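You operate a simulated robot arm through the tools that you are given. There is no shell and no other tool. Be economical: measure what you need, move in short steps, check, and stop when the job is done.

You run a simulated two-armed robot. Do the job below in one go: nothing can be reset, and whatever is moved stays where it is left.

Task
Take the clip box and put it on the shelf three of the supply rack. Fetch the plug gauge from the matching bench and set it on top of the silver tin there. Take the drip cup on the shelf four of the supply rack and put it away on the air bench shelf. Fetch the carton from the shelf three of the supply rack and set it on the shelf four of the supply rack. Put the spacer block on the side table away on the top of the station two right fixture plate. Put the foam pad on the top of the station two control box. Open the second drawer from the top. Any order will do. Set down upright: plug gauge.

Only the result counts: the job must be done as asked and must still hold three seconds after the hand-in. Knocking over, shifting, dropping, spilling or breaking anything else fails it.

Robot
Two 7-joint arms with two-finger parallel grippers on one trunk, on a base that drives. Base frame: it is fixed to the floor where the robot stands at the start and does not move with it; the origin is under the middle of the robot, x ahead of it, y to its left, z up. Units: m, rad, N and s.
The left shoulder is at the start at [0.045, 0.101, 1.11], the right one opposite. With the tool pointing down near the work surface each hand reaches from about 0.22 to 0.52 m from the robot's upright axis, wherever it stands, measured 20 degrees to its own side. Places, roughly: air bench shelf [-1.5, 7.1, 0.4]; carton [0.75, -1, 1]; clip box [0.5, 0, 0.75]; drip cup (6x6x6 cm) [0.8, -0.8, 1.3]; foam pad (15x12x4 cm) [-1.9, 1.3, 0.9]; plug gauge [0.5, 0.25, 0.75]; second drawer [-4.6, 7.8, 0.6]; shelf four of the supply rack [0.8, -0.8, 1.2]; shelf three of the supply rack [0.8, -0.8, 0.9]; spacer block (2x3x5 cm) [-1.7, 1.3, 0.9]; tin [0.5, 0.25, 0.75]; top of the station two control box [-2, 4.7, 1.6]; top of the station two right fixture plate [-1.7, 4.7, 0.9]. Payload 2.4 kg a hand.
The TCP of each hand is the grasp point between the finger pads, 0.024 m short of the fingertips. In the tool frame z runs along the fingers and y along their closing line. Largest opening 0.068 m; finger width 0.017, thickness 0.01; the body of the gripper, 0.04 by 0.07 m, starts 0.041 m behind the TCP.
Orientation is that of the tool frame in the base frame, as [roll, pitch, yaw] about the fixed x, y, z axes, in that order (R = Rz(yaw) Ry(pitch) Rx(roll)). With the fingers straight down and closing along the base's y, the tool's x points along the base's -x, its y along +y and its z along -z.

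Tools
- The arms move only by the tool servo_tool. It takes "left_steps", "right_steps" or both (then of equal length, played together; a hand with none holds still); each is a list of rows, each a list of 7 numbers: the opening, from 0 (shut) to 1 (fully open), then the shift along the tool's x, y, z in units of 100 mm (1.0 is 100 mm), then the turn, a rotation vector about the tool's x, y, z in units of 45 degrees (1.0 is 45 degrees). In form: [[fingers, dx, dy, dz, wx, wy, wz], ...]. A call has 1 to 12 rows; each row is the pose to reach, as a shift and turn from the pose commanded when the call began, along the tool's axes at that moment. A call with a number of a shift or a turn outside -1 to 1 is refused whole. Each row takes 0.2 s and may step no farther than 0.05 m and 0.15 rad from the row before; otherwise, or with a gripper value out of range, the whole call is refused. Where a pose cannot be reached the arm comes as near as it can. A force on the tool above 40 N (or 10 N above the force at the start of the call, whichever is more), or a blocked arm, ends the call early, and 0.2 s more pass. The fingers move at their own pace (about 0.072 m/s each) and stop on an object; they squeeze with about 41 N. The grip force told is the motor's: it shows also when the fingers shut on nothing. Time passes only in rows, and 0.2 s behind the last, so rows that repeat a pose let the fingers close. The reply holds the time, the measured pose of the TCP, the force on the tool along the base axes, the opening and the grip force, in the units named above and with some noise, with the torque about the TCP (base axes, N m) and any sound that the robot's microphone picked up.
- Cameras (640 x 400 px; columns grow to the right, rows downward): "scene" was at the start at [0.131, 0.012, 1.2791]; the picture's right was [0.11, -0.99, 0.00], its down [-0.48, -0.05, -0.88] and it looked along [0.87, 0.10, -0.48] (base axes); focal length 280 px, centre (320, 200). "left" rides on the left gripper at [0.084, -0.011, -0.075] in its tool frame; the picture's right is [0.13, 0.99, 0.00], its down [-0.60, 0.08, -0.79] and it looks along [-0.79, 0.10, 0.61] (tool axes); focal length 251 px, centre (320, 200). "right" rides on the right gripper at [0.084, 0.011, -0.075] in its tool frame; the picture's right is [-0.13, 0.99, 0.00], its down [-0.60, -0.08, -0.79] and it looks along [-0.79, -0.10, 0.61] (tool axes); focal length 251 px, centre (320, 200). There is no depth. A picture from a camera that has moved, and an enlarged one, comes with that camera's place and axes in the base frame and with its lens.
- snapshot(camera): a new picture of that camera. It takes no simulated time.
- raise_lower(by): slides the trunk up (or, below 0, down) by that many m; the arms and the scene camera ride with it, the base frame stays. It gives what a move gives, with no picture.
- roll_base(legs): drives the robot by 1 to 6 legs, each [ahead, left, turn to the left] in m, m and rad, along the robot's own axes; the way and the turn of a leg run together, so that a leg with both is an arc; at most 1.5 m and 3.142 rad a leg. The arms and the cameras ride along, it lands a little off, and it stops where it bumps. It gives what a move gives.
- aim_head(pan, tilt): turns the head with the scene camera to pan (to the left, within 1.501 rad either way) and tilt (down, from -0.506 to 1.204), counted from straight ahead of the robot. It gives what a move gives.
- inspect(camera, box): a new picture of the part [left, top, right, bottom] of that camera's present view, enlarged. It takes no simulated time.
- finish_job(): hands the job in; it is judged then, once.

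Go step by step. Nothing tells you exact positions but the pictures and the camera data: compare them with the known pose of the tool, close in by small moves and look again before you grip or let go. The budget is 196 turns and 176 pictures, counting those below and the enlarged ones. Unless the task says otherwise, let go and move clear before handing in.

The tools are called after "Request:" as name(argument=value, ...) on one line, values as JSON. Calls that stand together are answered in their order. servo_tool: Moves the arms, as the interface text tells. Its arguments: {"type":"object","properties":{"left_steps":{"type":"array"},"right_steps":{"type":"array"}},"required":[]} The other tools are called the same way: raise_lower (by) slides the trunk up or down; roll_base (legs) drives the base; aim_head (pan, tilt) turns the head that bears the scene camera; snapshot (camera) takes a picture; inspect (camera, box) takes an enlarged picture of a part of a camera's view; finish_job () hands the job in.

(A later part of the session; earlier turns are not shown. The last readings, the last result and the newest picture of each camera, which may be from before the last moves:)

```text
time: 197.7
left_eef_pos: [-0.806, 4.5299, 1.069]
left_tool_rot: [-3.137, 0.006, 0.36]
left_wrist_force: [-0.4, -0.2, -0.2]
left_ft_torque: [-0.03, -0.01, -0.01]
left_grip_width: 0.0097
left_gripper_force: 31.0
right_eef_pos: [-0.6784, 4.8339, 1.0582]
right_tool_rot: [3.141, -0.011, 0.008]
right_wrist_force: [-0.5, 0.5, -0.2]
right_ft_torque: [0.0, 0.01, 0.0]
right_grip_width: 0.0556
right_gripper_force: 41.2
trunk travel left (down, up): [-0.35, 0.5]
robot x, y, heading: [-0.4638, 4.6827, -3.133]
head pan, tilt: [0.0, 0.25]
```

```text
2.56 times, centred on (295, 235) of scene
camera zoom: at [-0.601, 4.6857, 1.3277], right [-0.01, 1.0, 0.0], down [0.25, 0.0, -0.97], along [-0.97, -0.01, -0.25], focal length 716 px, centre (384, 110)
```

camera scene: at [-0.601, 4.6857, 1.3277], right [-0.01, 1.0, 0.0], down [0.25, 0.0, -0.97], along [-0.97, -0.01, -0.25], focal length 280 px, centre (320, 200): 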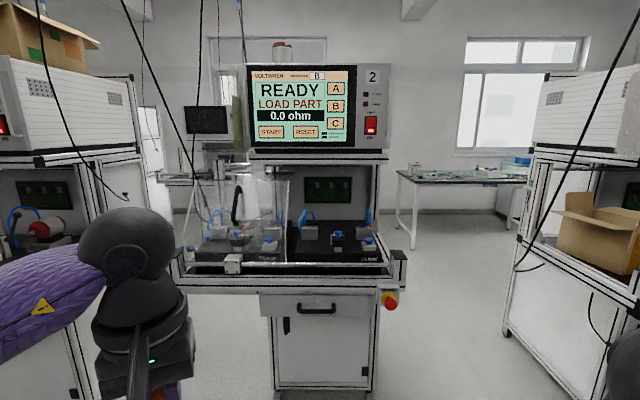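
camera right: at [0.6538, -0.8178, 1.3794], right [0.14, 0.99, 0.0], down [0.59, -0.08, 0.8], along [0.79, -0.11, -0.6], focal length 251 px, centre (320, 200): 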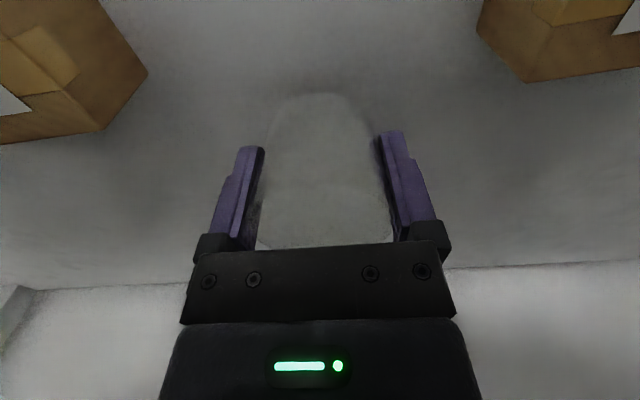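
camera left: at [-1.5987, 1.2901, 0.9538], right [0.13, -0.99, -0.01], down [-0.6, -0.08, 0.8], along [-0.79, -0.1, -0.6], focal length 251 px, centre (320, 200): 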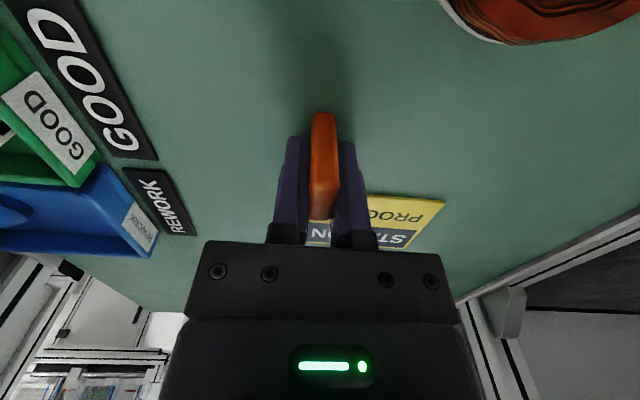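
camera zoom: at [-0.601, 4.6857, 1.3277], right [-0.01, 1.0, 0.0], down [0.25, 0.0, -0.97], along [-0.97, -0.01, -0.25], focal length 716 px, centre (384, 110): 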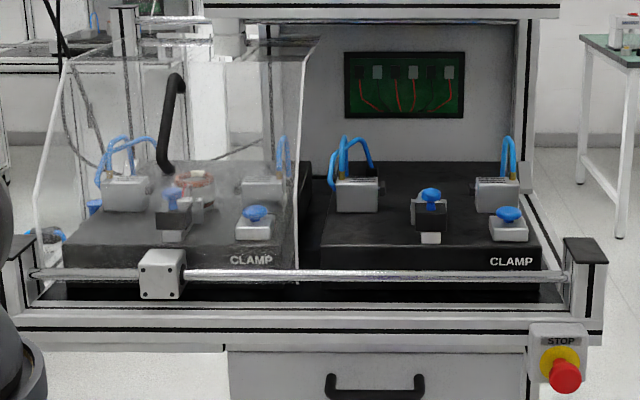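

This is station two, its right fixture plate open. There is free room at its left front, about (−1.58, 4.65). I level the left hand, lower it to entry height and approach part way.

Request:
servo_tool(left_steps=[[0, 0, 0, 0.2, 0, 0, 0.15], [0, 0, 0, 0.5, 0, 0, 0.3], [0, 0, 0, 0.8, 0, 0, 0.46]])

Request:
roll_base(legs=[[0.45, -0.11, 0]])

Request:
aim_head(pan=0.15, tilt=0.4)

Request:
snapshot(camera="scene")

Request:
snapshot(camera="left")

```text
time: 198.4
left_eef_pos: [-0.807, 4.5293, 0.9906]
left_tool_rot: [-3.139, 0.01, -0.003]
left_wrist_force: [-0.1, -0.1, 0.3]
left_ft_torque: [0.01, -0.01, -0.03]
left_grip_width: 0.01
left_gripper_force: 31.4
right_eef_pos: [-0.6783, 4.8342, 1.0584]
right_tool_rot: [3.14, -0.01, 0.006]
right_wrist_force: [-0.4, 0.1, 0.4]
right_ft_torque: [0.0, 0.0, 0.01]
right_grip_width: 0.0559
right_gripper_force: 41.0
trunk travel left (down, up): [-0.35, 0.5]
robot x, y, heading: [-0.4624, 4.6849, -3.131]
head pan, tilt: [0.0, 0.25]
```

```text
time: 201.2
left_eef_pos: [-1.2468, 4.6364, 0.9911]
left_tool_rot: [-3.14, 0.009, -0.005]
left_wrist_force: [0.5, 0.5, -0.1]
left_ft_torque: [-0.03, 0.02, -0.01]
left_grip_width: 0.0098
left_gripper_force: 31.1
right_eef_pos: [-1.1178, 4.9401, 1.0574]
right_tool_rot: [3.139, -0.009, 0.004]
right_wrist_force: [0.7, 0.0, 0.0]
right_ft_torque: [0.01, -0.02, 0.03]
right_grip_width: 0.0558
right_gripper_force: 41.6
trunk travel left (down, up): [-0.35, 0.5]
robot x, y, heading: [-0.9047, 4.7921, -3.136]
head pan, tilt: [0.0, 0.25]
```

```text
time: 201.9
left_eef_pos: [-1.2476, 4.6362, 0.9901]
left_tool_rot: [-3.139, 0.01, -0.006]
left_wrist_force: [0.1, -0.4, 0.2]
left_ft_torque: [0.02, -0.03, 0.01]
left_grip_width: 0.0098
left_gripper_force: 31.1
right_eef_pos: [-1.1168, 4.9394, 1.0586]
right_tool_rot: [3.139, -0.009, 0.003]
right_wrist_force: [0.1, 0.0, 0.2]
right_ft_torque: [0.0, -0.03, 0.0]
right_grip_width: 0.0557
right_gripper_force: 41.4
trunk travel left (down, up): [-0.35, 0.5]
robot x, y, heading: [-0.9036, 4.792, -3.131]
head pan, tilt: [0.15, 0.4]
```

```text
66 pictures are left
camera scene: at [-1.0387, 4.7777, 1.3138], right [-0.16, 0.99, 0.0], down [0.38, 0.06, -0.92], along [-0.91, -0.14, -0.39], focal length 280 px, centre (320, 200)
```

scene: 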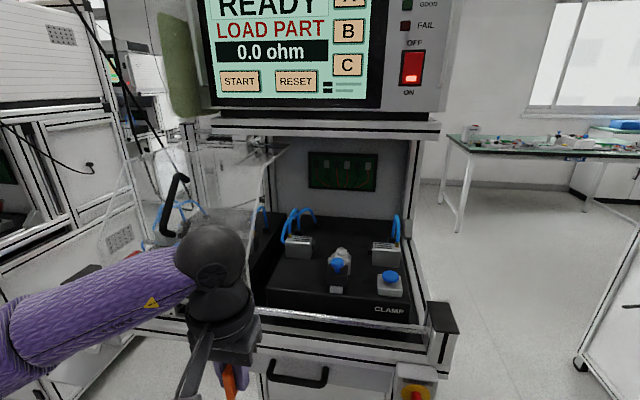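

```text
65 pictures are left
camera left: at [-1.1615, 4.6464, 1.0642], right [0.12, -0.99, 0.0], down [-0.6, -0.08, 0.8], along [-0.79, -0.1, -0.6], focal length 251 px, centre (320, 200)
```

left: 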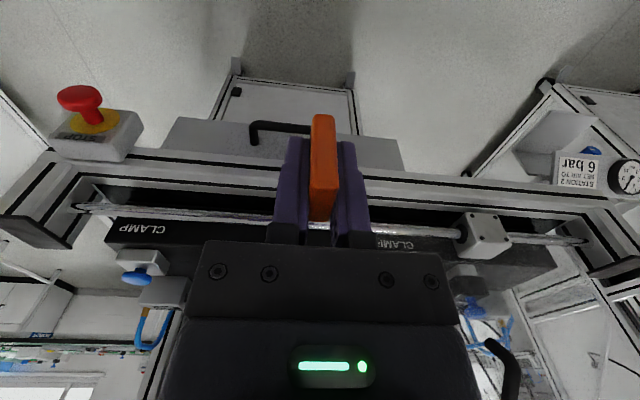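

Request:
inspect(camera="scene", box=[220, 130, 460, 350])

```text
1.82 times, centred on (340, 240) of scene
camera zoom: at [-1.0387, 4.7777, 1.3138], right [-0.16, 0.99, 0.0], down [0.38, 0.06, -0.92], along [-0.91, -0.14, -0.39], focal length 508 px, centre (284, 127)
```

zoom: 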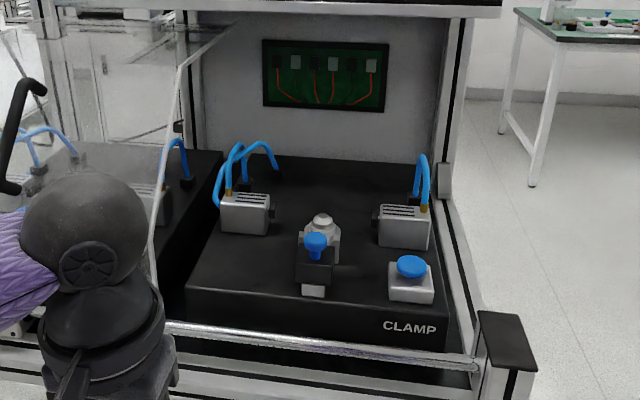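

Plate top ≈0.905, free rectangle x −1.50…−1.61, y 4.60…4.715. I turn slightly left so the forearm stays clear of the guard and place at about (−1.535, 4.68).

Request:
roll_base(legs=[[0, 0, 0.26], [0.16, -0.2, 0]])

Request:
servo_tool(left_steps=[[0, 0, 0, 0, 0, 0, 0.16], [0, 0, 0, 0, 0, 0, 0.33]])

Request:
aim_head(pan=0.1, tilt=0.6)

Request:
snapshot(camera="scene")

```text
time: 204.6
left_eef_pos: [-1.4074, 4.7066, 0.989]
left_tool_rot: [-3.139, 0.009, 0.253]
left_wrist_force: [-0.2, 0.4, -0.5]
left_ft_torque: [-0.02, 0.0, 0.02]
left_grip_width: 0.0097
left_gripper_force: 30.9
right_eef_pos: [-1.3588, 5.035, 1.0581]
right_tool_rot: [3.14, -0.01, 0.262]
right_wrist_force: [0.7, 0.1, -0.8]
right_ft_torque: [0.03, 0.02, -0.03]
right_grip_width: 0.0559
right_gripper_force: 41.1
trunk travel left (down, up): [-0.35, 0.5]
robot x, y, heading: [-1.1121, 4.9456, -2.883]
head pan, tilt: [0.15, 0.4]
```

```text
time: 205.2
left_eef_pos: [-1.4072, 4.7074, 0.9899]
left_tool_rot: [-3.14, 0.009, -0.009]
left_wrist_force: [0.1, 0.2, -0.1]
left_ft_torque: [-0.02, 0.0, -0.03]
left_grip_width: 0.0098
left_gripper_force: 31.4
right_eef_pos: [-1.3587, 5.0335, 1.058]
right_tool_rot: [3.139, -0.011, 0.262]
right_wrist_force: [0.4, -0.8, -1.0]
right_ft_torque: [-0.03, 0.05, 0.0]
right_grip_width: 0.0556
right_gripper_force: 41.1
trunk travel left (down, up): [-0.35, 0.5]
robot x, y, heading: [-1.1161, 4.9467, -2.878]
head pan, tilt: [0.15, 0.4]
```

```text
time: 206.0
left_eef_pos: [-1.408, 4.7073, 0.9906]
left_tool_rot: [3.141, 0.009, -0.006]
left_wrist_force: [0.1, -0.4, -0.4]
left_ft_torque: [-0.03, -0.01, 0.01]
left_grip_width: 0.01
left_gripper_force: 31.5
right_eef_pos: [-1.3583, 5.0338, 1.0588]
right_tool_rot: [3.139, -0.012, 0.263]
right_wrist_force: [0.1, -0.2, 0.3]
right_ft_torque: [0.01, 0.0, -0.01]
right_grip_width: 0.0556
right_gripper_force: 41.4
trunk travel left (down, up): [-0.35, 0.5]
robot x, y, heading: [-1.1131, 4.941, -2.882]
head pan, tilt: [0.099, 0.6]
```

```text
63 pictures are left
camera scene: at [-1.2388, 4.9039, 1.2955], right [-0.36, 0.93, 0.0], down [0.53, 0.2, -0.83], along [-0.77, -0.29, -0.56], focal length 280 px, centre (320, 200)
```

scene: 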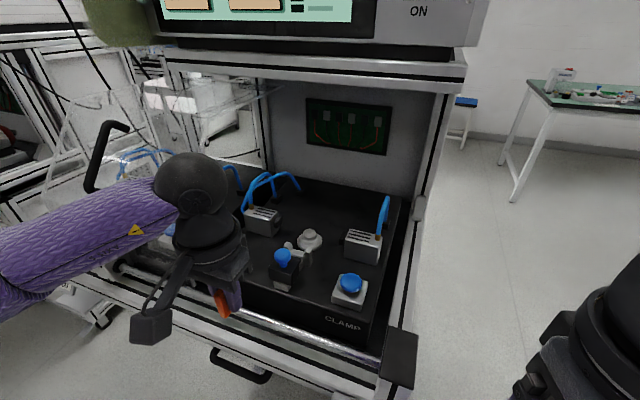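

The forearm would come close to the guard, so I turn further left and shift right so the arm enters from the open side.

Request:
roll_base(legs=[[0.01, -0.09, 0.28]])

Request:
servo_tool(left_steps=[[0, -0.2, 0.05, 0, 0, 0, 0.16], [0, -0.4, 0.1, 0, 0, 0, 0.33]])

Request:
aim_head(pan=0.1, tilt=0.65)

Request:
snapshot(camera="scene")

```text
time: 207.3
left_eef_pos: [-1.377, 4.7147, 0.9909]
left_tool_rot: [3.141, 0.009, 0.268]
left_wrist_force: [-0.1, -0.5, -0.3]
left_ft_torque: [-0.02, 0.02, -0.02]
left_grip_width: 0.0099
left_gripper_force: 31.3
right_eef_pos: [-1.4181, 5.0436, 1.0578]
right_tool_rot: [3.14, -0.011, 0.535]
right_wrist_force: [0.0, 0.2, -0.1]
right_ft_torque: [0.0, 0.01, 0.02]
right_grip_width: 0.0559
right_gripper_force: 40.8
trunk travel left (down, up): [-0.35, 0.5]
robot x, y, heading: [-1.1607, 5.0222, -2.603]
head pan, tilt: [0.099, 0.6]
```

```text
time: 207.9
left_eef_pos: [-1.4133, 4.6926, 0.9914]
left_tool_rot: [3.138, 0.007, 0.006]
left_wrist_force: [-0.2, 0.3, 0.3]
left_ft_torque: [-0.03, 0.02, 0.03]
left_grip_width: 0.0098
left_gripper_force: 31.3
right_eef_pos: [-1.4168, 5.0434, 1.0595]
right_tool_rot: [3.139, -0.012, 0.537]
right_wrist_force: [0.4, -0.5, -0.8]
right_ft_torque: [0.02, -0.03, 0.0]
right_grip_width: 0.0556
right_gripper_force: 41.2
trunk travel left (down, up): [-0.35, 0.5]
robot x, y, heading: [-1.1591, 5.0254, -2.603]
head pan, tilt: [0.099, 0.6]
```

```text
time: 208.5
left_eef_pos: [-1.4129, 4.6944, 0.9908]
left_tool_rot: [3.138, 0.011, 0.009]
left_wrist_force: [-0.3, 0.1, 0.5]
left_ft_torque: [-0.02, 0.0, -0.02]
left_grip_width: 0.0102
left_gripper_force: 31.4
right_eef_pos: [-1.4185, 5.0448, 1.0583]
right_tool_rot: [3.14, -0.011, 0.537]
right_wrist_force: [-0.3, -0.5, -0.1]
right_ft_torque: [0.04, 0.0, -0.01]
right_grip_width: 0.0556
right_gripper_force: 41.2
trunk travel left (down, up): [-0.35, 0.5]
robot x, y, heading: [-1.1569, 5.0221, -2.603]
head pan, tilt: [0.099, 0.649]
```

```text
62 pictures are left
camera scene: at [-1.2659, 4.9522, 1.2912], right [-0.6, 0.8, 0.0], down [0.49, 0.36, -0.8], along [-0.64, -0.47, -0.6], focal length 280 px, centre (320, 200)
```

scene: 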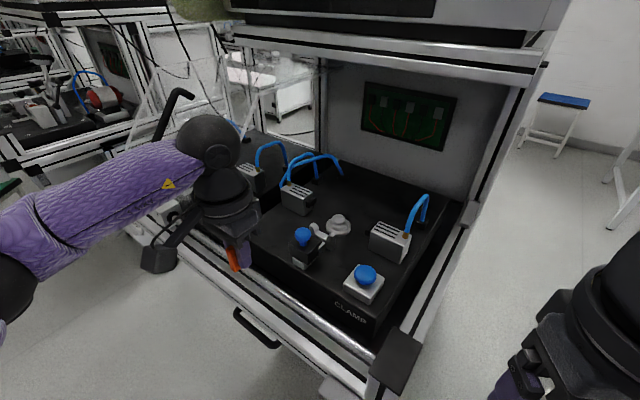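

The forearm swings inward as the arm extends, so the guard should stay clear. I extend inward in two stages with a look in between.

Request:
servo_tool(left_steps=[[0, -0.3, 0.05, 0, 0, 0, 0], [0, -0.6, 0.1, 0, 0, 0, 0]])

Request:
snapshot(camera="scene")

Request:
snapshot(camera="left")

```text
time: 209.1
left_eef_pos: [-1.4741, 4.6847, 0.9921]
left_tool_rot: [3.139, 0.007, 0.009]
left_wrist_force: [-0.4, -1.0, -1.6]
left_ft_torque: [-0.03, -0.01, 0.0]
left_grip_width: 0.0099
left_gripper_force: 31.0
right_eef_pos: [-1.4186, 5.0429, 1.0582]
right_tool_rot: [3.141, -0.011, 0.536]
right_wrist_force: [-1.3, 0.2, -0.8]
right_ft_torque: [0.04, -0.02, 0.04]
right_grip_width: 0.0557
right_gripper_force: 41.1
trunk travel left (down, up): [-0.35, 0.5]
robot x, y, heading: [-1.1632, 5.0215, -2.607]
head pan, tilt: [0.099, 0.649]
```

```text
61 pictures are left
camera scene: at [-1.2661, 4.9523, 1.2912], right [-0.6, 0.8, 0.0], down [0.49, 0.36, -0.8], along [-0.64, -0.47, -0.6], focal length 280 px, centre (320, 200)
```

scene: 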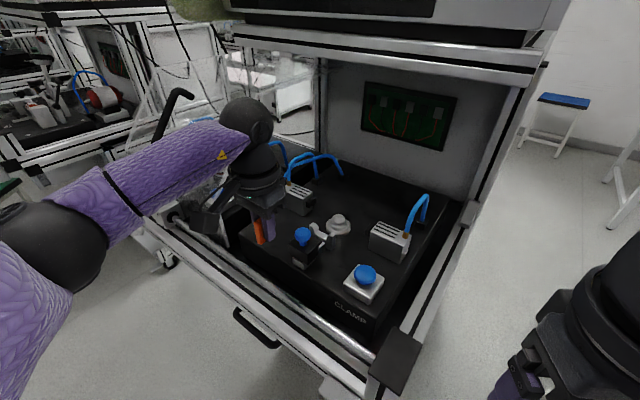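

```text
60 pictures are left
camera left: at [-1.3877, 4.6962, 1.0663], right [0.14, -0.99, 0.0], down [-0.6, -0.08, 0.8], along [-0.79, -0.11, -0.6], focal length 251 px, centre (320, 200)
```

left: 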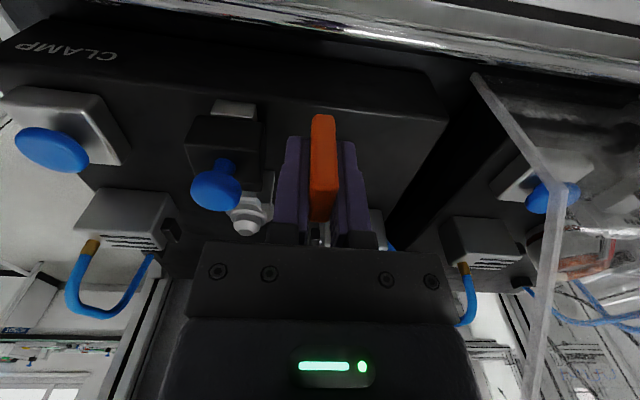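

Request:
servo_tool(left_steps=[[0, -0.3, 0, 0, 0, 0, 0], [0, -0.56, 0, 0, 0, 0, 0], [0, -0.56, 0, 0, 0, 0, 0]])

Request:
inspect(camera="scene", box=[160, 80, 400, 300])

Request:
snapshot(camera="left")

```text
time: 209.9
left_eef_pos: [-1.4929, 4.6849, 0.9931]
left_tool_rot: [3.138, 0.008, 0.009]
left_wrist_force: [0.5, -1.6, -0.2]
left_ft_torque: [0.0, 0.0, 0.02]
left_grip_width: 0.0098
left_gripper_force: 31.2
left hand out of reach, approached as far as the arm can: row 1, 2, 3
right_eef_pos: [-1.4172, 5.0438, 1.058]
right_tool_rot: [3.14, -0.01, 0.536]
right_wrist_force: [0.0, -0.5, -0.5]
right_ft_torque: [-0.01, 0.0, -0.02]
right_grip_width: 0.0559
right_gripper_force: 40.9
trunk travel left (down, up): [-0.35, 0.5]
robot x, y, heading: [-1.1596, 5.0237, -2.602]
head pan, tilt: [0.099, 0.649]
```

```text
1.82 times, centred on (280, 190) of scene
camera zoom: at [-1.2657, 4.9521, 1.2912], right [-0.6, 0.8, 0.0], down [0.49, 0.36, -0.8], along [-0.64, -0.47, -0.6], focal length 508 px, centre (393, 218)
```

zoom: 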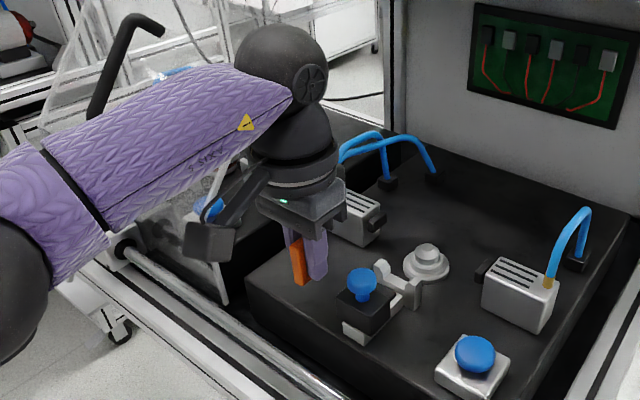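

```text
58 pictures are left
camera left: at [-1.4072, 4.6964, 1.0667], right [0.14, -0.99, 0.0], down [-0.6, -0.08, 0.8], along [-0.79, -0.11, -0.6], focal length 251 px, centre (320, 200)
```

left: 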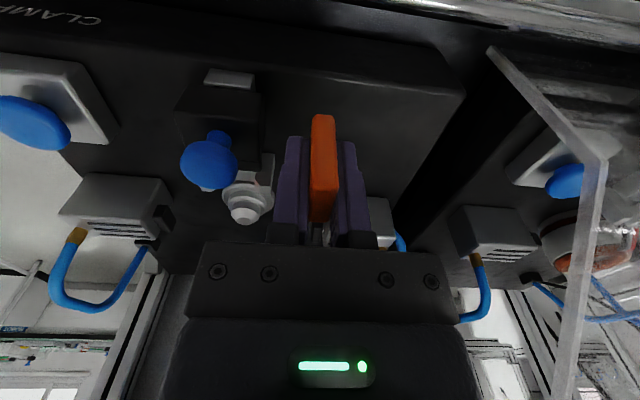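

The arm is at its limit 3 cm short, so I nudge the base and check again.

Request:
roll_base(legs=[[0.023, -0.024, 0]])

Request:
inspect(camera="scene", box=[160, 80, 400, 300])

Request:
snapshot(camera="left")

```text
time: 210.8
left_eef_pos: [-1.5248, 4.694, 0.9919]
left_tool_rot: [3.138, 0.007, 0.009]
left_wrist_force: [-1.0, 0.5, -0.7]
left_ft_torque: [-0.01, 0.01, -0.01]
left_grip_width: 0.0101
left_gripper_force: 31.0
right_eef_pos: [-1.4501, 5.0523, 1.0574]
right_tool_rot: [3.141, -0.01, 0.537]
right_wrist_force: [1.4, -0.3, -1.1]
right_ft_torque: [0.01, -0.02, 0.01]
right_grip_width: 0.0558
right_gripper_force: 41.0
trunk travel left (down, up): [-0.35, 0.5]
robot x, y, heading: [-1.1867, 5.0297, -2.604]
head pan, tilt: [0.099, 0.649]
```

```text
1.82 times, centred on (280, 190) of scene
camera zoom: at [-1.2981, 4.961, 1.2911], right [-0.6, 0.8, 0.0], down [0.49, 0.36, -0.8], along [-0.64, -0.47, -0.61], focal length 508 px, centre (393, 218)
```

zoom: 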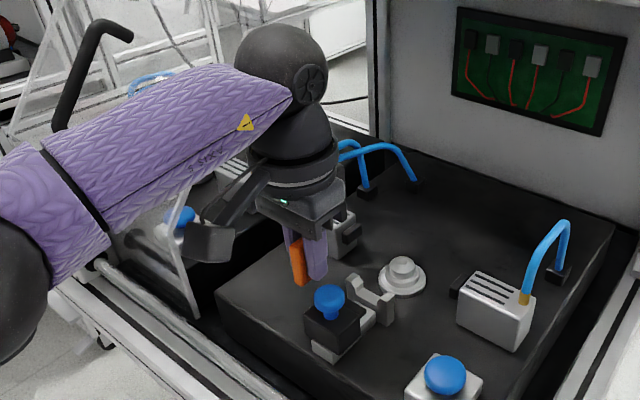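

```text
56 pictures are left
camera left: at [-1.4394, 4.7052, 1.0666], right [0.14, -0.99, 0.0], down [-0.6, -0.08, 0.8], along [-0.79, -0.11, -0.6], focal length 251 px, centre (320, 200)
```

left: 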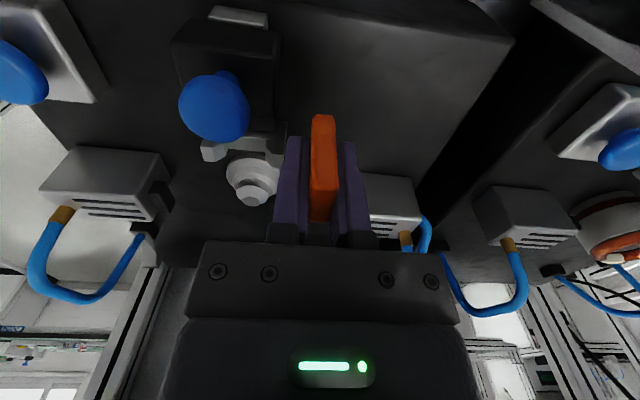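

Position over free plate area is good. I lower in steps.

Request:
servo_tool(left_steps=[[0, 0, 0, 0.2, 0, 0, 0], [0, 0, 0, 0.4, 0, 0, 0]])

Request:
inspect(camera="scene", box=[160, 80, 400, 300])

```text
time: 211.4
left_eef_pos: [-1.5253, 4.6938, 0.9533]
left_tool_rot: [3.138, 0.006, 0.007]
left_wrist_force: [-0.4, 0.4, -0.6]
left_ft_torque: [0.0, -0.04, 0.02]
left_grip_width: 0.0098
left_gripper_force: 31.2
right_eef_pos: [-1.4497, 5.0515, 1.0583]
right_tool_rot: [3.141, -0.009, 0.538]
right_wrist_force: [-0.3, 0.2, -0.2]
right_ft_torque: [-0.03, 0.04, 0.0]
right_grip_width: 0.0556
right_gripper_force: 40.7
trunk travel left (down, up): [-0.35, 0.5]
robot x, y, heading: [-1.1954, 5.0306, -2.597]
head pan, tilt: [0.099, 0.649]
```

```text
1.82 times, centred on (280, 190) of scene
camera zoom: at [-1.2977, 4.9608, 1.2912], right [-0.6, 0.8, 0.0], down [0.49, 0.36, -0.8], along [-0.64, -0.47, -0.6], focal length 508 px, centre (393, 218)
```

zoom: 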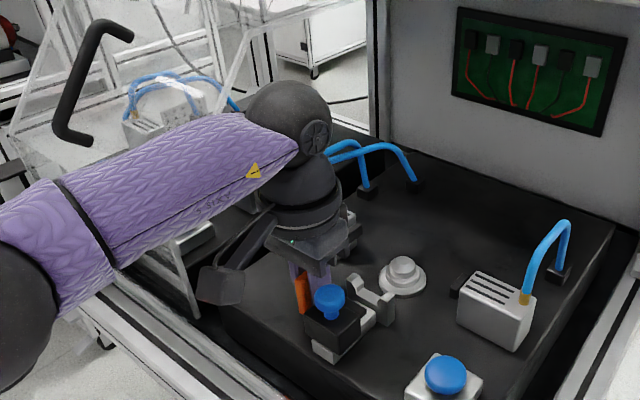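

Request:
servo_tool(left_steps=[[0, 0, 0, 0.05, 0, 0, 0], [0, 0, 0, 0.1, 0, 0, 0]])

Request:
servo_tool(left_steps=[[0, 0, 0, 0.025, 0, 0, 0], [0, 0, 0, 0.04, 0, 0, 0]])

Request:
servo_tool(left_steps=[[0, 0, 0, 0.02, 0, 0, 0], [0, 0, 0, 0.04, 0, 0, 0]])

Request:
servo_tool(left_steps=[[0, 0, 0, 0.02, 0, 0, 0], [0, 0, 0, 0.04, 0, 0, 0]])

```text
time: 212.0
left_eef_pos: [-1.5251, 4.6936, 0.9441]
left_tool_rot: [3.139, 0.01, 0.009]
left_wrist_force: [0.5, -0.9, 11.0]
left_ft_torque: [0.27, -0.17, -0.01]
left_grip_width: 0.01
left_gripper_force: 31.1
right_eef_pos: [-1.45, 5.0522, 1.0588]
right_tool_rot: [-3.141, -0.01, 0.536]
right_wrist_force: [-0.4, 0.2, -0.1]
right_ft_torque: [0.0, -0.03, 0.03]
right_grip_width: 0.0558
right_gripper_force: 40.7
trunk travel left (down, up): [-0.35, 0.5]
robot x, y, heading: [-1.1887, 5.031, -2.597]
head pan, tilt: [0.099, 0.649]
```

```text
time: 212.5
left_eef_pos: [-1.5254, 4.6941, 0.9444]
left_tool_rot: [3.137, 0.02, 0.012]
left_wrist_force: [2.4, -0.2, 18.4]
left_ft_torque: [0.49, -0.3, -0.03]
left_grip_width: 0.0098
left_gripper_force: 31.6
right_eef_pos: [-1.4486, 5.0522, 1.0583]
right_tool_rot: [3.14, -0.008, 0.536]
right_wrist_force: [-0.2, 0.8, -0.6]
right_ft_torque: [0.0, -0.01, 0.0]
right_grip_width: 0.0556
right_gripper_force: 41.5
trunk travel left (down, up): [-0.35, 0.5]
robot x, y, heading: [-1.1919, 5.0292, -2.606]
head pan, tilt: [0.099, 0.649]
stopped in row 2 (left hand): the force on the tool passed its limit at 44 N (the readings are from after the stop); the commanded pose is now the measured one
```

```text
time: 213.0
left_eef_pos: [-1.5272, 4.693, 0.9444]
left_tool_rot: [3.139, 0.024, 0.009]
left_wrist_force: [2.9, 1.4, 18.6]
left_ft_torque: [0.43, -0.3, 0.0]
left_grip_width: 0.0098
left_gripper_force: 31.7
right_eef_pos: [-1.4489, 5.0541, 1.0585]
right_tool_rot: [3.138, -0.01, 0.536]
right_wrist_force: [1.0, 0.2, -0.1]
right_ft_torque: [-0.01, -0.03, 0.01]
right_grip_width: 0.056
right_gripper_force: 40.4
trunk travel left (down, up): [-0.35, 0.5]
robot x, y, heading: [-1.1907, 5.0318, -2.601]
head pan, tilt: [0.099, 0.649]
stopped in row 2 (left hand): the force on the tool passed its limit at 44 N (the readings are from after the stop); the commanded pose is now the measured one
```

```text
time: 213.4
left_eef_pos: [-1.5274, 4.6933, 0.9452]
left_tool_rot: [3.138, 0.029, 0.01]
left_wrist_force: [1.9, 3.6, 18.8]
left_ft_torque: [0.46, -0.37, 0.02]
left_grip_width: 0.0099
left_gripper_force: 31.9
right_eef_pos: [-1.4488, 5.0533, 1.0594]
right_tool_rot: [3.139, -0.008, 0.536]
right_wrist_force: [0.7, -0.5, -0.1]
right_ft_torque: [-0.01, -0.01, -0.02]
right_grip_width: 0.0557
right_gripper_force: 40.9
trunk travel left (down, up): [-0.35, 0.5]
robot x, y, heading: [-1.1896, 5.0294, -2.604]
head pan, tilt: [0.099, 0.649]
stopped in row 2 (left hand): the force on the tool passed its limit at 44 N (the readings are from after the stop); the commanded pose is now the measured one
```

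The contact force seems offset toward the clamp side; I look closely before releasing.

Request:
inspect(camera="left", box=[140, 60, 460, 260])

Request:
inspect(camera="scene", box=[240, 160, 360, 270])

```text
2.00 times, centred on (300, 160) of left
camera zoom: at [-1.4399, 4.7054, 1.0168], right [0.14, -0.99, 0.0], down [-0.58, -0.08, 0.81], along [-0.8, -0.11, -0.58], focal length 503 px, centre (360, 280)
```

zoom: 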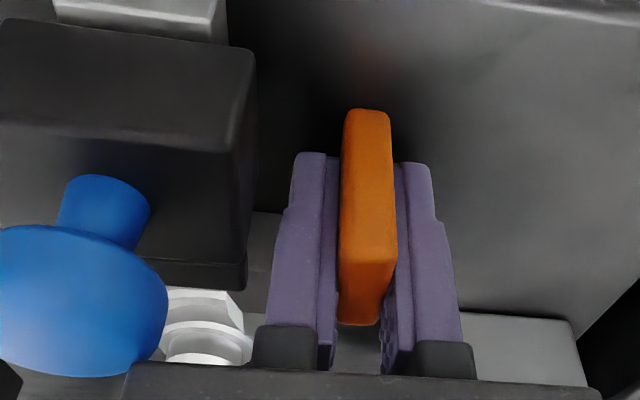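

```text
3.64 times, centred on (300, 215) of scene
camera zoom: at [-1.2961, 4.9622, 1.2913], right [-0.6, 0.8, 0.0], down [0.48, 0.36, -0.8], along [-0.64, -0.48, -0.6], focal length 1017 px, centre (393, 146)
```

zoom: 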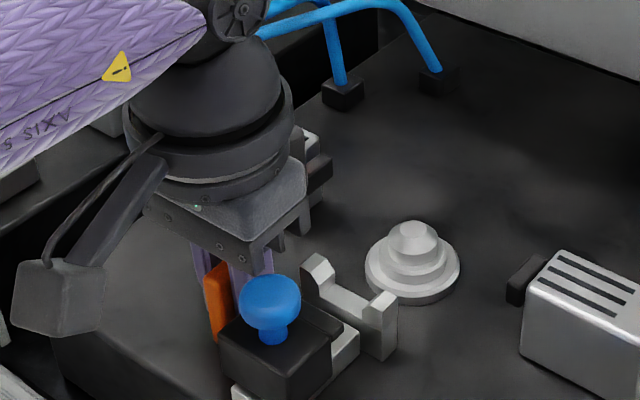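

The palm was resting on the blue clamp knob, not the block on the plate. I lift, then swing the base so the hand sits 2 cm further from the clamp with the forearm still clear of the guard.

Request:
servo_tool(left_steps=[[0, 0, 0, -0.2, 0, 0, 0], [0, 0, 0, -0.4, 0, 0, 0]])

Request:
roll_base(legs=[[0.025, -0.035, 0.12]])

Request:
inspect(camera="scene", box=[120, 60, 400, 300])

Request:
inspect(camera="left", box=[140, 0, 540, 260])

```text
time: 214.1
left_eef_pos: [-1.5262, 4.6924, 0.983]
left_tool_rot: [3.138, 0.026, 0.011]
left_wrist_force: [-0.1, -0.1, 0.4]
left_ft_torque: [-0.01, 0.0, 0.0]
left_grip_width: 0.0101
left_gripper_force: 31.5
right_eef_pos: [-1.4492, 5.052, 1.0588]
right_tool_rot: [3.14, -0.01, 0.536]
right_wrist_force: [0.6, -0.2, -1.3]
right_ft_torque: [-0.07, 0.0, -0.01]
right_grip_width: 0.0555
right_gripper_force: 41.3
trunk travel left (down, up): [-0.35, 0.5]
robot x, y, heading: [-1.1911, 5.0305, -2.601]
head pan, tilt: [0.099, 0.649]
```

```text
time: 215.0
left_eef_pos: [-1.5256, 4.6709, 0.9833]
left_tool_rot: [3.137, 0.026, 0.128]
left_wrist_force: [0.4, 1.1, 0.1]
left_ft_torque: [-0.02, 0.02, 0.0]
left_grip_width: 0.01
left_gripper_force: 31.6
right_eef_pos: [-1.4909, 5.0359, 1.0588]
right_tool_rot: [3.14, -0.009, 0.652]
right_wrist_force: [-0.2, -0.1, -1.0]
right_ft_torque: [0.03, 0.01, -0.03]
right_grip_width: 0.0556
right_gripper_force: 41.2
trunk travel left (down, up): [-0.35, 0.5]
robot x, y, heading: [-1.2348, 5.047, -2.492]
head pan, tilt: [0.099, 0.649]
```

```text
1.67 times, centred on (260, 180) of scene
camera zoom: at [-1.3293, 4.9641, 1.2912], right [-0.69, 0.73, 0.0], down [0.44, 0.41, -0.8], along [-0.58, -0.55, -0.6], focal length 466 px, centre (420, 233)
```

zoom: 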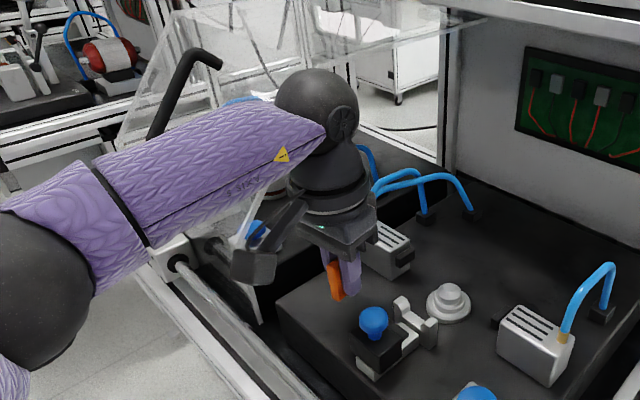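

```text
1.54 times, centred on (340, 130) of left
camera zoom: at [-1.4392, 4.6925, 1.0559], right [0.26, -0.97, 0.0], down [-0.57, -0.15, 0.81], along [-0.78, -0.21, -0.59], focal length 387 px, centre (289, 308)
```

zoom: 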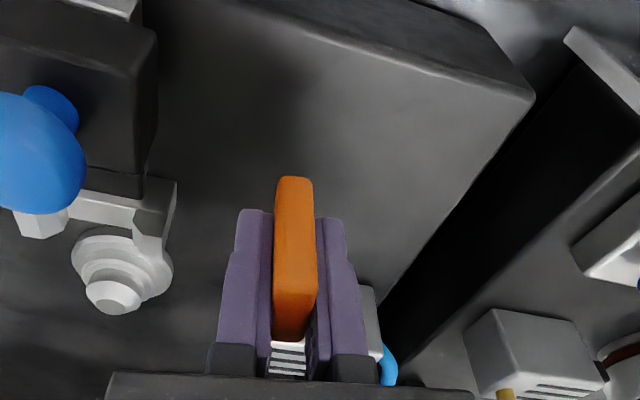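

Clear of the knob now. Lowering again with checks.

Request:
servo_tool(left_steps=[[0, 0, 0, 0.18, 0, 0, 0], [0, 0, 0, 0.36, 0, 0, 0]])

Request:
servo_tool(left_steps=[[0, 0, 0, 0.02, 0, 0, 0], [0, 0, 0, 0.04, 0, 0, 0]])

Request:
servo_tool(left_steps=[[0, 0, 0, 0.02, 0, 0, 0], [0, 0, 0, 0.04, 0, 0, 0]])

Request:
inspect(camera="left", box=[140, 60, 460, 260])

```text
time: 215.6
left_eef_pos: [-1.5256, 4.6699, 0.9483]
left_tool_rot: [3.14, 0.024, 0.129]
left_wrist_force: [0.7, -0.5, 0.7]
left_ft_torque: [0.0, -0.04, -0.02]
left_grip_width: 0.0097
left_gripper_force: 31.7
right_eef_pos: [-1.4906, 5.0363, 1.0585]
right_tool_rot: [3.14, -0.009, 0.654]
right_wrist_force: [1.3, 0.3, -0.8]
right_ft_torque: [0.0, 0.0, -0.02]
right_grip_width: 0.056
right_gripper_force: 40.8
trunk travel left (down, up): [-0.35, 0.5]
robot x, y, heading: [-1.23, 5.0464, -2.485]
head pan, tilt: [0.099, 0.649]
```

```text
time: 216.2
left_eef_pos: [-1.525, 4.6702, 0.9434]
left_tool_rot: [3.138, 0.029, 0.131]
left_wrist_force: [-0.4, -1.1, 7.2]
left_ft_torque: [-0.01, -0.08, 0.0]
left_grip_width: 0.0098
left_gripper_force: 31.5
right_eef_pos: [-1.4904, 5.0368, 1.0574]
right_tool_rot: [3.139, -0.009, 0.653]
right_wrist_force: [-0.2, 1.0, -0.6]
right_ft_torque: [-0.02, 0.0, -0.01]
right_grip_width: 0.0558
right_gripper_force: 41.2
trunk travel left (down, up): [-0.35, 0.5]
robot x, y, heading: [-1.2297, 5.0425, -2.483]
head pan, tilt: [0.099, 0.649]
```

```text
time: 216.8
left_eef_pos: [-1.5263, 4.6703, 0.9414]
left_tool_rot: [3.138, 0.029, 0.128]
left_wrist_force: [-2.2, -4.5, 26.3]
left_ft_torque: [-0.03, -0.16, -0.04]
left_grip_width: 0.01
left_gripper_force: 31.8
right_eef_pos: [-1.4903, 5.0368, 1.0581]
right_tool_rot: [3.14, -0.008, 0.652]
right_wrist_force: [0.6, -0.2, -0.5]
right_ft_torque: [0.03, -0.04, 0.01]
right_grip_width: 0.0558
right_gripper_force: 41.4
trunk travel left (down, up): [-0.35, 0.5]
robot x, y, heading: [-1.2288, 5.0446, -2.484]
head pan, tilt: [0.099, 0.649]
```

```text
2.00 times, centred on (300, 160) of left
camera zoom: at [-1.4397, 4.693, 1.014], right [0.26, -0.97, 0.0], down [-0.57, -0.15, 0.81], along [-0.78, -0.21, -0.59], focal length 503 px, centre (360, 280)
```

zoom: 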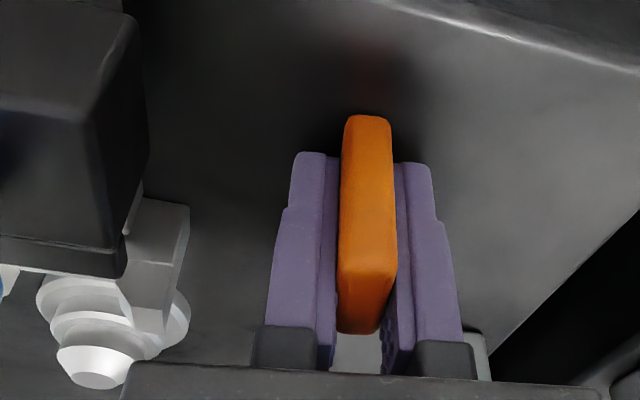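

The block rests on the plate (force is centred). I release and lift clear.

Request:
servo_tool(left_steps=[[0, 0, 0, -0.02, 0, 0, 0], [0.25, 0, 0, -0.02, 0, 0, 0], [0.45, 0, 0, -0.02, 0, 0, 0], [0.45, 0, 0, -0.02, 0, 0, 0], [0.45, 0, 0, -0.3, 0, 0, 0], [0.45, 0, 0, -0.65, 0, 0, 0]])

Request:
snapshot(camera="left")

Request:
inspect(camera="scene", box=[120, 60, 400, 300])

```text
time: 218.2
left_eef_pos: [-1.5235, 4.6702, 1.0042]
left_tool_rot: [3.14, 0.026, 0.128]
left_wrist_force: [-0.6, 0.5, 0.3]
left_ft_torque: [-0.01, -0.04, 0.03]
left_grip_width: 0.0304
left_gripper_force: 0.0
right_eef_pos: [-1.4906, 5.0365, 1.0591]
right_tool_rot: [3.141, -0.011, 0.652]
right_wrist_force: [-0.4, 0.5, -0.8]
right_ft_torque: [0.0, -0.04, -0.02]
right_grip_width: 0.0556
right_gripper_force: 40.8
trunk travel left (down, up): [-0.35, 0.5]
robot x, y, heading: [-1.2328, 5.0444, -2.485]
head pan, tilt: [0.099, 0.649]
```

```text
49 pictures are left
camera left: at [-1.4384, 4.6928, 1.0779], right [0.26, -0.97, 0.0], down [-0.57, -0.15, 0.81], along [-0.78, -0.21, -0.59], focal length 251 px, centre (320, 200)
```

left: 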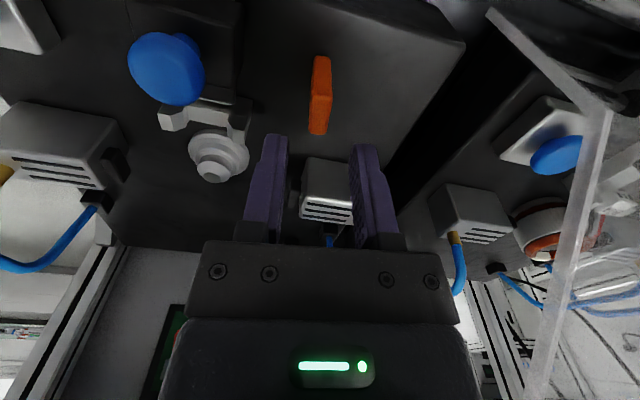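

```text
1.67 times, centred on (260, 180) of scene
camera zoom: at [-1.3288, 4.9642, 1.2912], right [-0.69, 0.73, 0.0], down [0.44, 0.41, -0.8], along [-0.58, -0.55, -0.6], focal length 466 px, centre (420, 233)
```

zoom: 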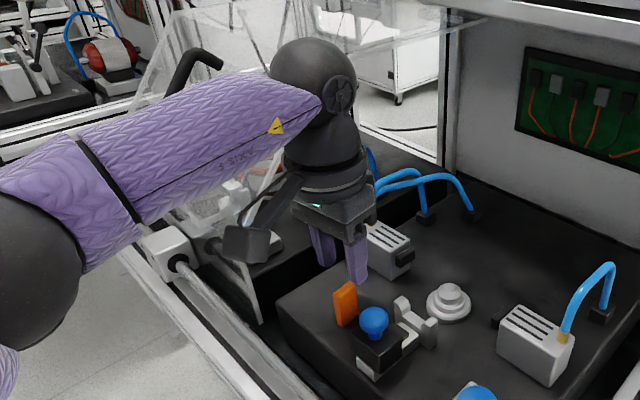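

The spacer stands on the plate. I retract, back away, and turn toward the air bench to look at it.

Request:
servo_tool(left_steps=[[0.45, 0.4, 0, 0, 0, 0, 0], [0.45, 0.8, 0, 0, 0, 0, 0], [0.45, 1.0, 0, 0, 0, 0, 0]])

Request:
roll_base(legs=[[-0.55, 0, 0], [0, 0, -1.8]])

Request:
aim_head(pan=0.1, tilt=0.3)

Request:
snapshot(camera="scene")

```text
time: 219.0
left_eef_pos: [-1.4241, 4.6833, 1.0011]
left_tool_rot: [3.139, 0.024, 0.13]
left_wrist_force: [0.7, -0.1, -0.5]
left_ft_torque: [-0.04, -0.03, -0.02]
left_grip_width: 0.0306
left_gripper_force: 0.1
right_eef_pos: [-1.4915, 5.0362, 1.0584]
right_tool_rot: [3.14, -0.01, 0.653]
right_wrist_force: [0.6, -0.3, -0.2]
right_ft_torque: [0.0, -0.04, 0.02]
right_grip_width: 0.0556
right_gripper_force: 40.9
trunk travel left (down, up): [-0.35, 0.5]
robot x, y, heading: [-1.2322, 5.047, -2.483]
head pan, tilt: [0.099, 0.649]
```

```text
time: 226.4
left_eef_pos: [-1.1182, 5.6426, 1.0006]
left_tool_rot: [3.139, 0.026, -1.644]
left_wrist_force: [-0.4, 0.2, 1.5]
left_ft_torque: [0.0, 0.03, 0.01]
left_grip_width: 0.0306
left_gripper_force: 0.1
right_eef_pos: [-0.7593, 5.6349, 1.0588]
right_tool_rot: [3.141, -0.009, -1.12]
right_wrist_force: [-0.1, 0.0, 0.9]
right_ft_torque: [0.03, -0.03, 0.01]
right_grip_width: 0.0558
right_gripper_force: 41.0
trunk travel left (down, up): [-0.35, 0.5]
robot x, y, heading: [-0.8028, 5.3797, 2.018]
head pan, tilt: [0.099, 0.649]
```

```text
time: 227.3
left_eef_pos: [-1.1194, 5.642, 1.001]
left_tool_rot: [3.139, 0.025, -1.643]
left_wrist_force: [0.7, -0.3, -0.8]
left_ft_torque: [0.01, -0.04, 0.02]
left_grip_width: 0.0305
left_gripper_force: 0.0
right_eef_pos: [-0.7585, 5.635, 1.0581]
right_tool_rot: [3.141, -0.009, -1.119]
right_wrist_force: [1.0, -0.1, -0.4]
right_ft_torque: [-0.03, -0.03, 0.01]
right_grip_width: 0.0557
right_gripper_force: 41.3
trunk travel left (down, up): [-0.35, 0.5]
robot x, y, heading: [-0.8005, 5.3779, 2.024]
head pan, tilt: [0.099, 0.3]
```

```text
47 pictures are left
camera scene: at [-0.8715, 5.4954, 1.3229], right [0.85, 0.53, 0.0], down [0.16, -0.25, -0.95], along [-0.5, 0.81, -0.3], focal length 280 px, centre (320, 200)
```

scene: 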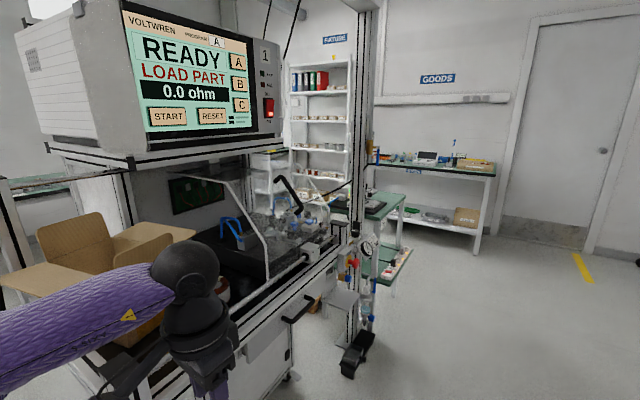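

The air bench with a low green shelf is past station one, around (−1.5, 7.1). I drive there and face it.

Request:
roll_base(legs=[[0, 0, -0.45], [1.4, 0, 0], [0.32, 0, 0], [0, 0, 1.565]])

Request:
aim_head(pan=0, tilt=0.6)

Request:
snapshot(camera="scene")

```text
time: 241.0
left_eef_pos: [-1.1877, 6.9171, 1.0007]
left_tool_rot: [3.138, 0.026, -0.536]
left_wrist_force: [-0.5, -1.1, -0.5]
left_ft_torque: [-0.03, 0.01, 0.03]
left_grip_width: 0.0305
left_gripper_force: 0.1
right_eef_pos: [-1.0218, 7.237, 1.0575]
right_tool_rot: [3.138, -0.011, -0.01]
right_wrist_force: [-0.2, -0.3, 0.4]
right_ft_torque: [0.01, 0.03, -0.02]
right_grip_width: 0.0557
right_gripper_force: 41.0
trunk travel left (down, up): [-0.35, 0.5]
robot x, y, heading: [-0.8119, 7.0891, 3.138]
head pan, tilt: [0.099, 0.3]
```

```text
time: 241.8
left_eef_pos: [-1.1878, 6.9171, 1.0011]
left_tool_rot: [3.139, 0.027, -0.534]
left_wrist_force: [-0.2, -0.7, 0.4]
left_ft_torque: [-0.04, -0.03, 0.0]
left_grip_width: 0.0305
left_gripper_force: 0.0
right_eef_pos: [-1.0226, 7.2366, 1.0584]
right_tool_rot: [3.14, -0.011, -0.012]
right_wrist_force: [-0.2, 0.5, 0.1]
right_ft_torque: [-0.02, 0.03, 0.01]
right_grip_width: 0.0556
right_gripper_force: 41.0
trunk travel left (down, up): [-0.35, 0.5]
robot x, y, heading: [-0.8078, 7.0833, 3.137]
head pan, tilt: [0.0, 0.6]
```

```text
46 pictures are left
camera scene: at [-0.9429, 7.0869, 1.2955], right [0.01, 1.0, 0.0], down [0.56, 0.0, -0.83], along [-0.83, 0.01, -0.56], focal length 280 px, centre (320, 200)
```

scene: 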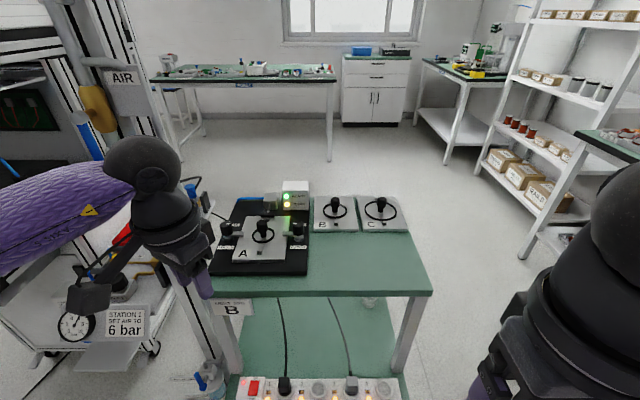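

I see the air bench with its low shelf (power strip along the front edge, cords behind it). I tuck the left arm, lower the trunk and look at the shelf.

Request:
servo_tool(left_steps=[[0.45, 0.3, -0.18, 0, 0, 0, 0], [0.45, 0.6, -0.36, 0, 0, 0, 0], [0.45, 0.9, -0.55, 0, 0, 0, 0]])

Request:
raise_lower(by=-0.34)

Request:
aim_head(pan=-0.1, tilt=0.7)

Request:
snapshot(camera="scene")

Request:
snapshot(camera="right")

```text
time: 242.6
left_eef_pos: [-1.0824, 6.9181, 0.9981]
left_tool_rot: [3.139, 0.026, -0.535]
left_wrist_force: [0.3, -0.1, -0.1]
left_ft_torque: [-0.03, -0.01, -0.01]
left_grip_width: 0.0306
left_gripper_force: 0.0
right_eef_pos: [-1.0226, 7.2367, 1.0577]
right_tool_rot: [3.141, -0.01, -0.01]
right_wrist_force: [-0.4, 0.1, 0.4]
right_ft_torque: [-0.01, 0.0, 0.02]
right_grip_width: 0.0559
right_gripper_force: 40.7
trunk travel left (down, up): [-0.35, 0.5]
robot x, y, heading: [-0.8099, 7.0843, 3.132]
head pan, tilt: [0.0, 0.6]
```

```text
time: 246.0
left_eef_pos: [-1.0954, 6.9188, 0.6274]
left_tool_rot: [-3.068, -0.107, -0.54]
left_wrist_force: [0.7, 0.7, 0.1]
left_ft_torque: [-0.01, -0.02, -0.01]
left_grip_width: 0.0305
left_gripper_force: 0.0
right_eef_pos: [-1.0621, 7.2373, 0.6677]
right_tool_rot: [3.141, -0.303, -0.01]
right_wrist_force: [1.3, 0.0, -0.4]
right_ft_torque: [0.05, 0.01, -0.02]
right_grip_width: 0.0555
right_gripper_force: 40.5
trunk travel left (down, up): [-0.01, 0.84]
robot x, y, heading: [-0.8123, 7.0828, 3.136]
head pan, tilt: [0.0, 0.6]
```

```text
time: 246.6
left_eef_pos: [-1.0965, 6.9186, 0.6271]
left_tool_rot: [-3.067, -0.108, -0.54]
left_wrist_force: [-0.2, -0.2, -0.3]
left_ft_torque: [0.03, 0.05, 0.02]
left_grip_width: 0.0309
left_gripper_force: 0.1
right_eef_pos: [-1.0617, 7.2378, 0.668]
right_tool_rot: [-3.14, -0.301, -0.01]
right_wrist_force: [-0.2, -0.4, -0.4]
right_ft_torque: [-0.03, 0.01, -0.02]
right_grip_width: 0.0557
right_gripper_force: 41.2
trunk travel left (down, up): [-0.01, 0.84]
robot x, y, heading: [-0.8083, 7.0814, 3.136]
head pan, tilt: [-0.099, 0.7]
```

```text
45 pictures are left
camera scene: at [-1.0347, 7.096, 0.9378], right [0.11, 0.99, 0.0], down [0.64, -0.07, -0.76], along [-0.76, 0.08, -0.64], focal length 280 px, centre (320, 200)
```

scene: 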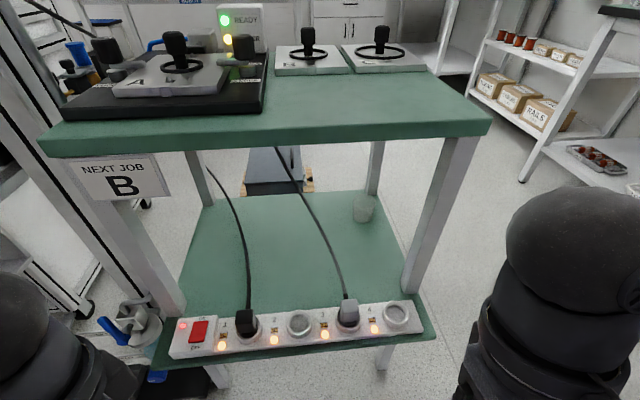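

```text
44 pictures are left
camera right: at [-1.0034, 7.2251, 0.764], right [-0.13, -0.99, -0.04], down [-0.81, 0.09, 0.58], along [-0.57, 0.11, -0.82], focal length 251 px, centre (320, 200)
```

right: 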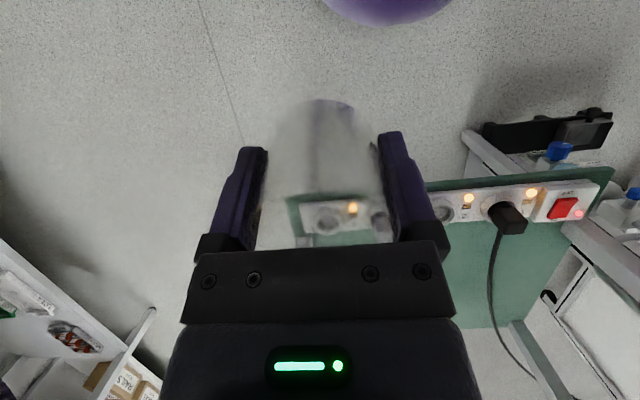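

The torso leans when fully lowered, tilting the hands. I extend the right hand a bit and level it again, then check.

Request:
servo_tool(right_steps=[[0, -0.32, 0, -0.1, 0, -0.13, 0], [0, -0.64, 0, -0.2, 0, -0.26, 0], [0, -0.96, 0, -0.3, 0, -0.383, 0], [0, -0.96, 0, -0.3, 0, -0.383, 0]])

Request:
snapshot(camera="scene")

```text
time: 247.6
left_eef_pos: [-1.096, 6.919, 0.6274]
left_tool_rot: [-3.068, -0.109, -0.54]
left_wrist_force: [-0.1, 0.9, -0.4]
left_ft_torque: [0.03, 0.02, 0.02]
left_grip_width: 0.0303
left_gripper_force: 0.1
right_eef_pos: [-1.163, 7.2397, 0.669]
right_tool_rot: [3.141, 0.001, -0.012]
right_wrist_force: [0.1, -0.1, 0.3]
right_ft_torque: [-0.01, 0.0, -0.01]
right_grip_width: 0.0559
right_gripper_force: 41.0
trunk travel left (down, up): [-0.01, 0.84]
robot x, y, heading: [-0.8188, 7.0842, 3.134]
head pan, tilt: [-0.099, 0.7]
```

```text
43 pictures are left
camera scene: at [-1.0347, 7.096, 0.9378], right [0.11, 0.99, 0.0], down [0.64, -0.07, -0.76], along [-0.76, 0.08, -0.64], focal length 280 px, centre (320, 200)
```

scene: 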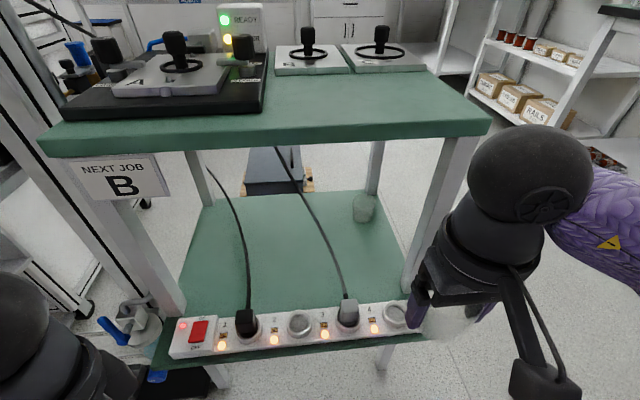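

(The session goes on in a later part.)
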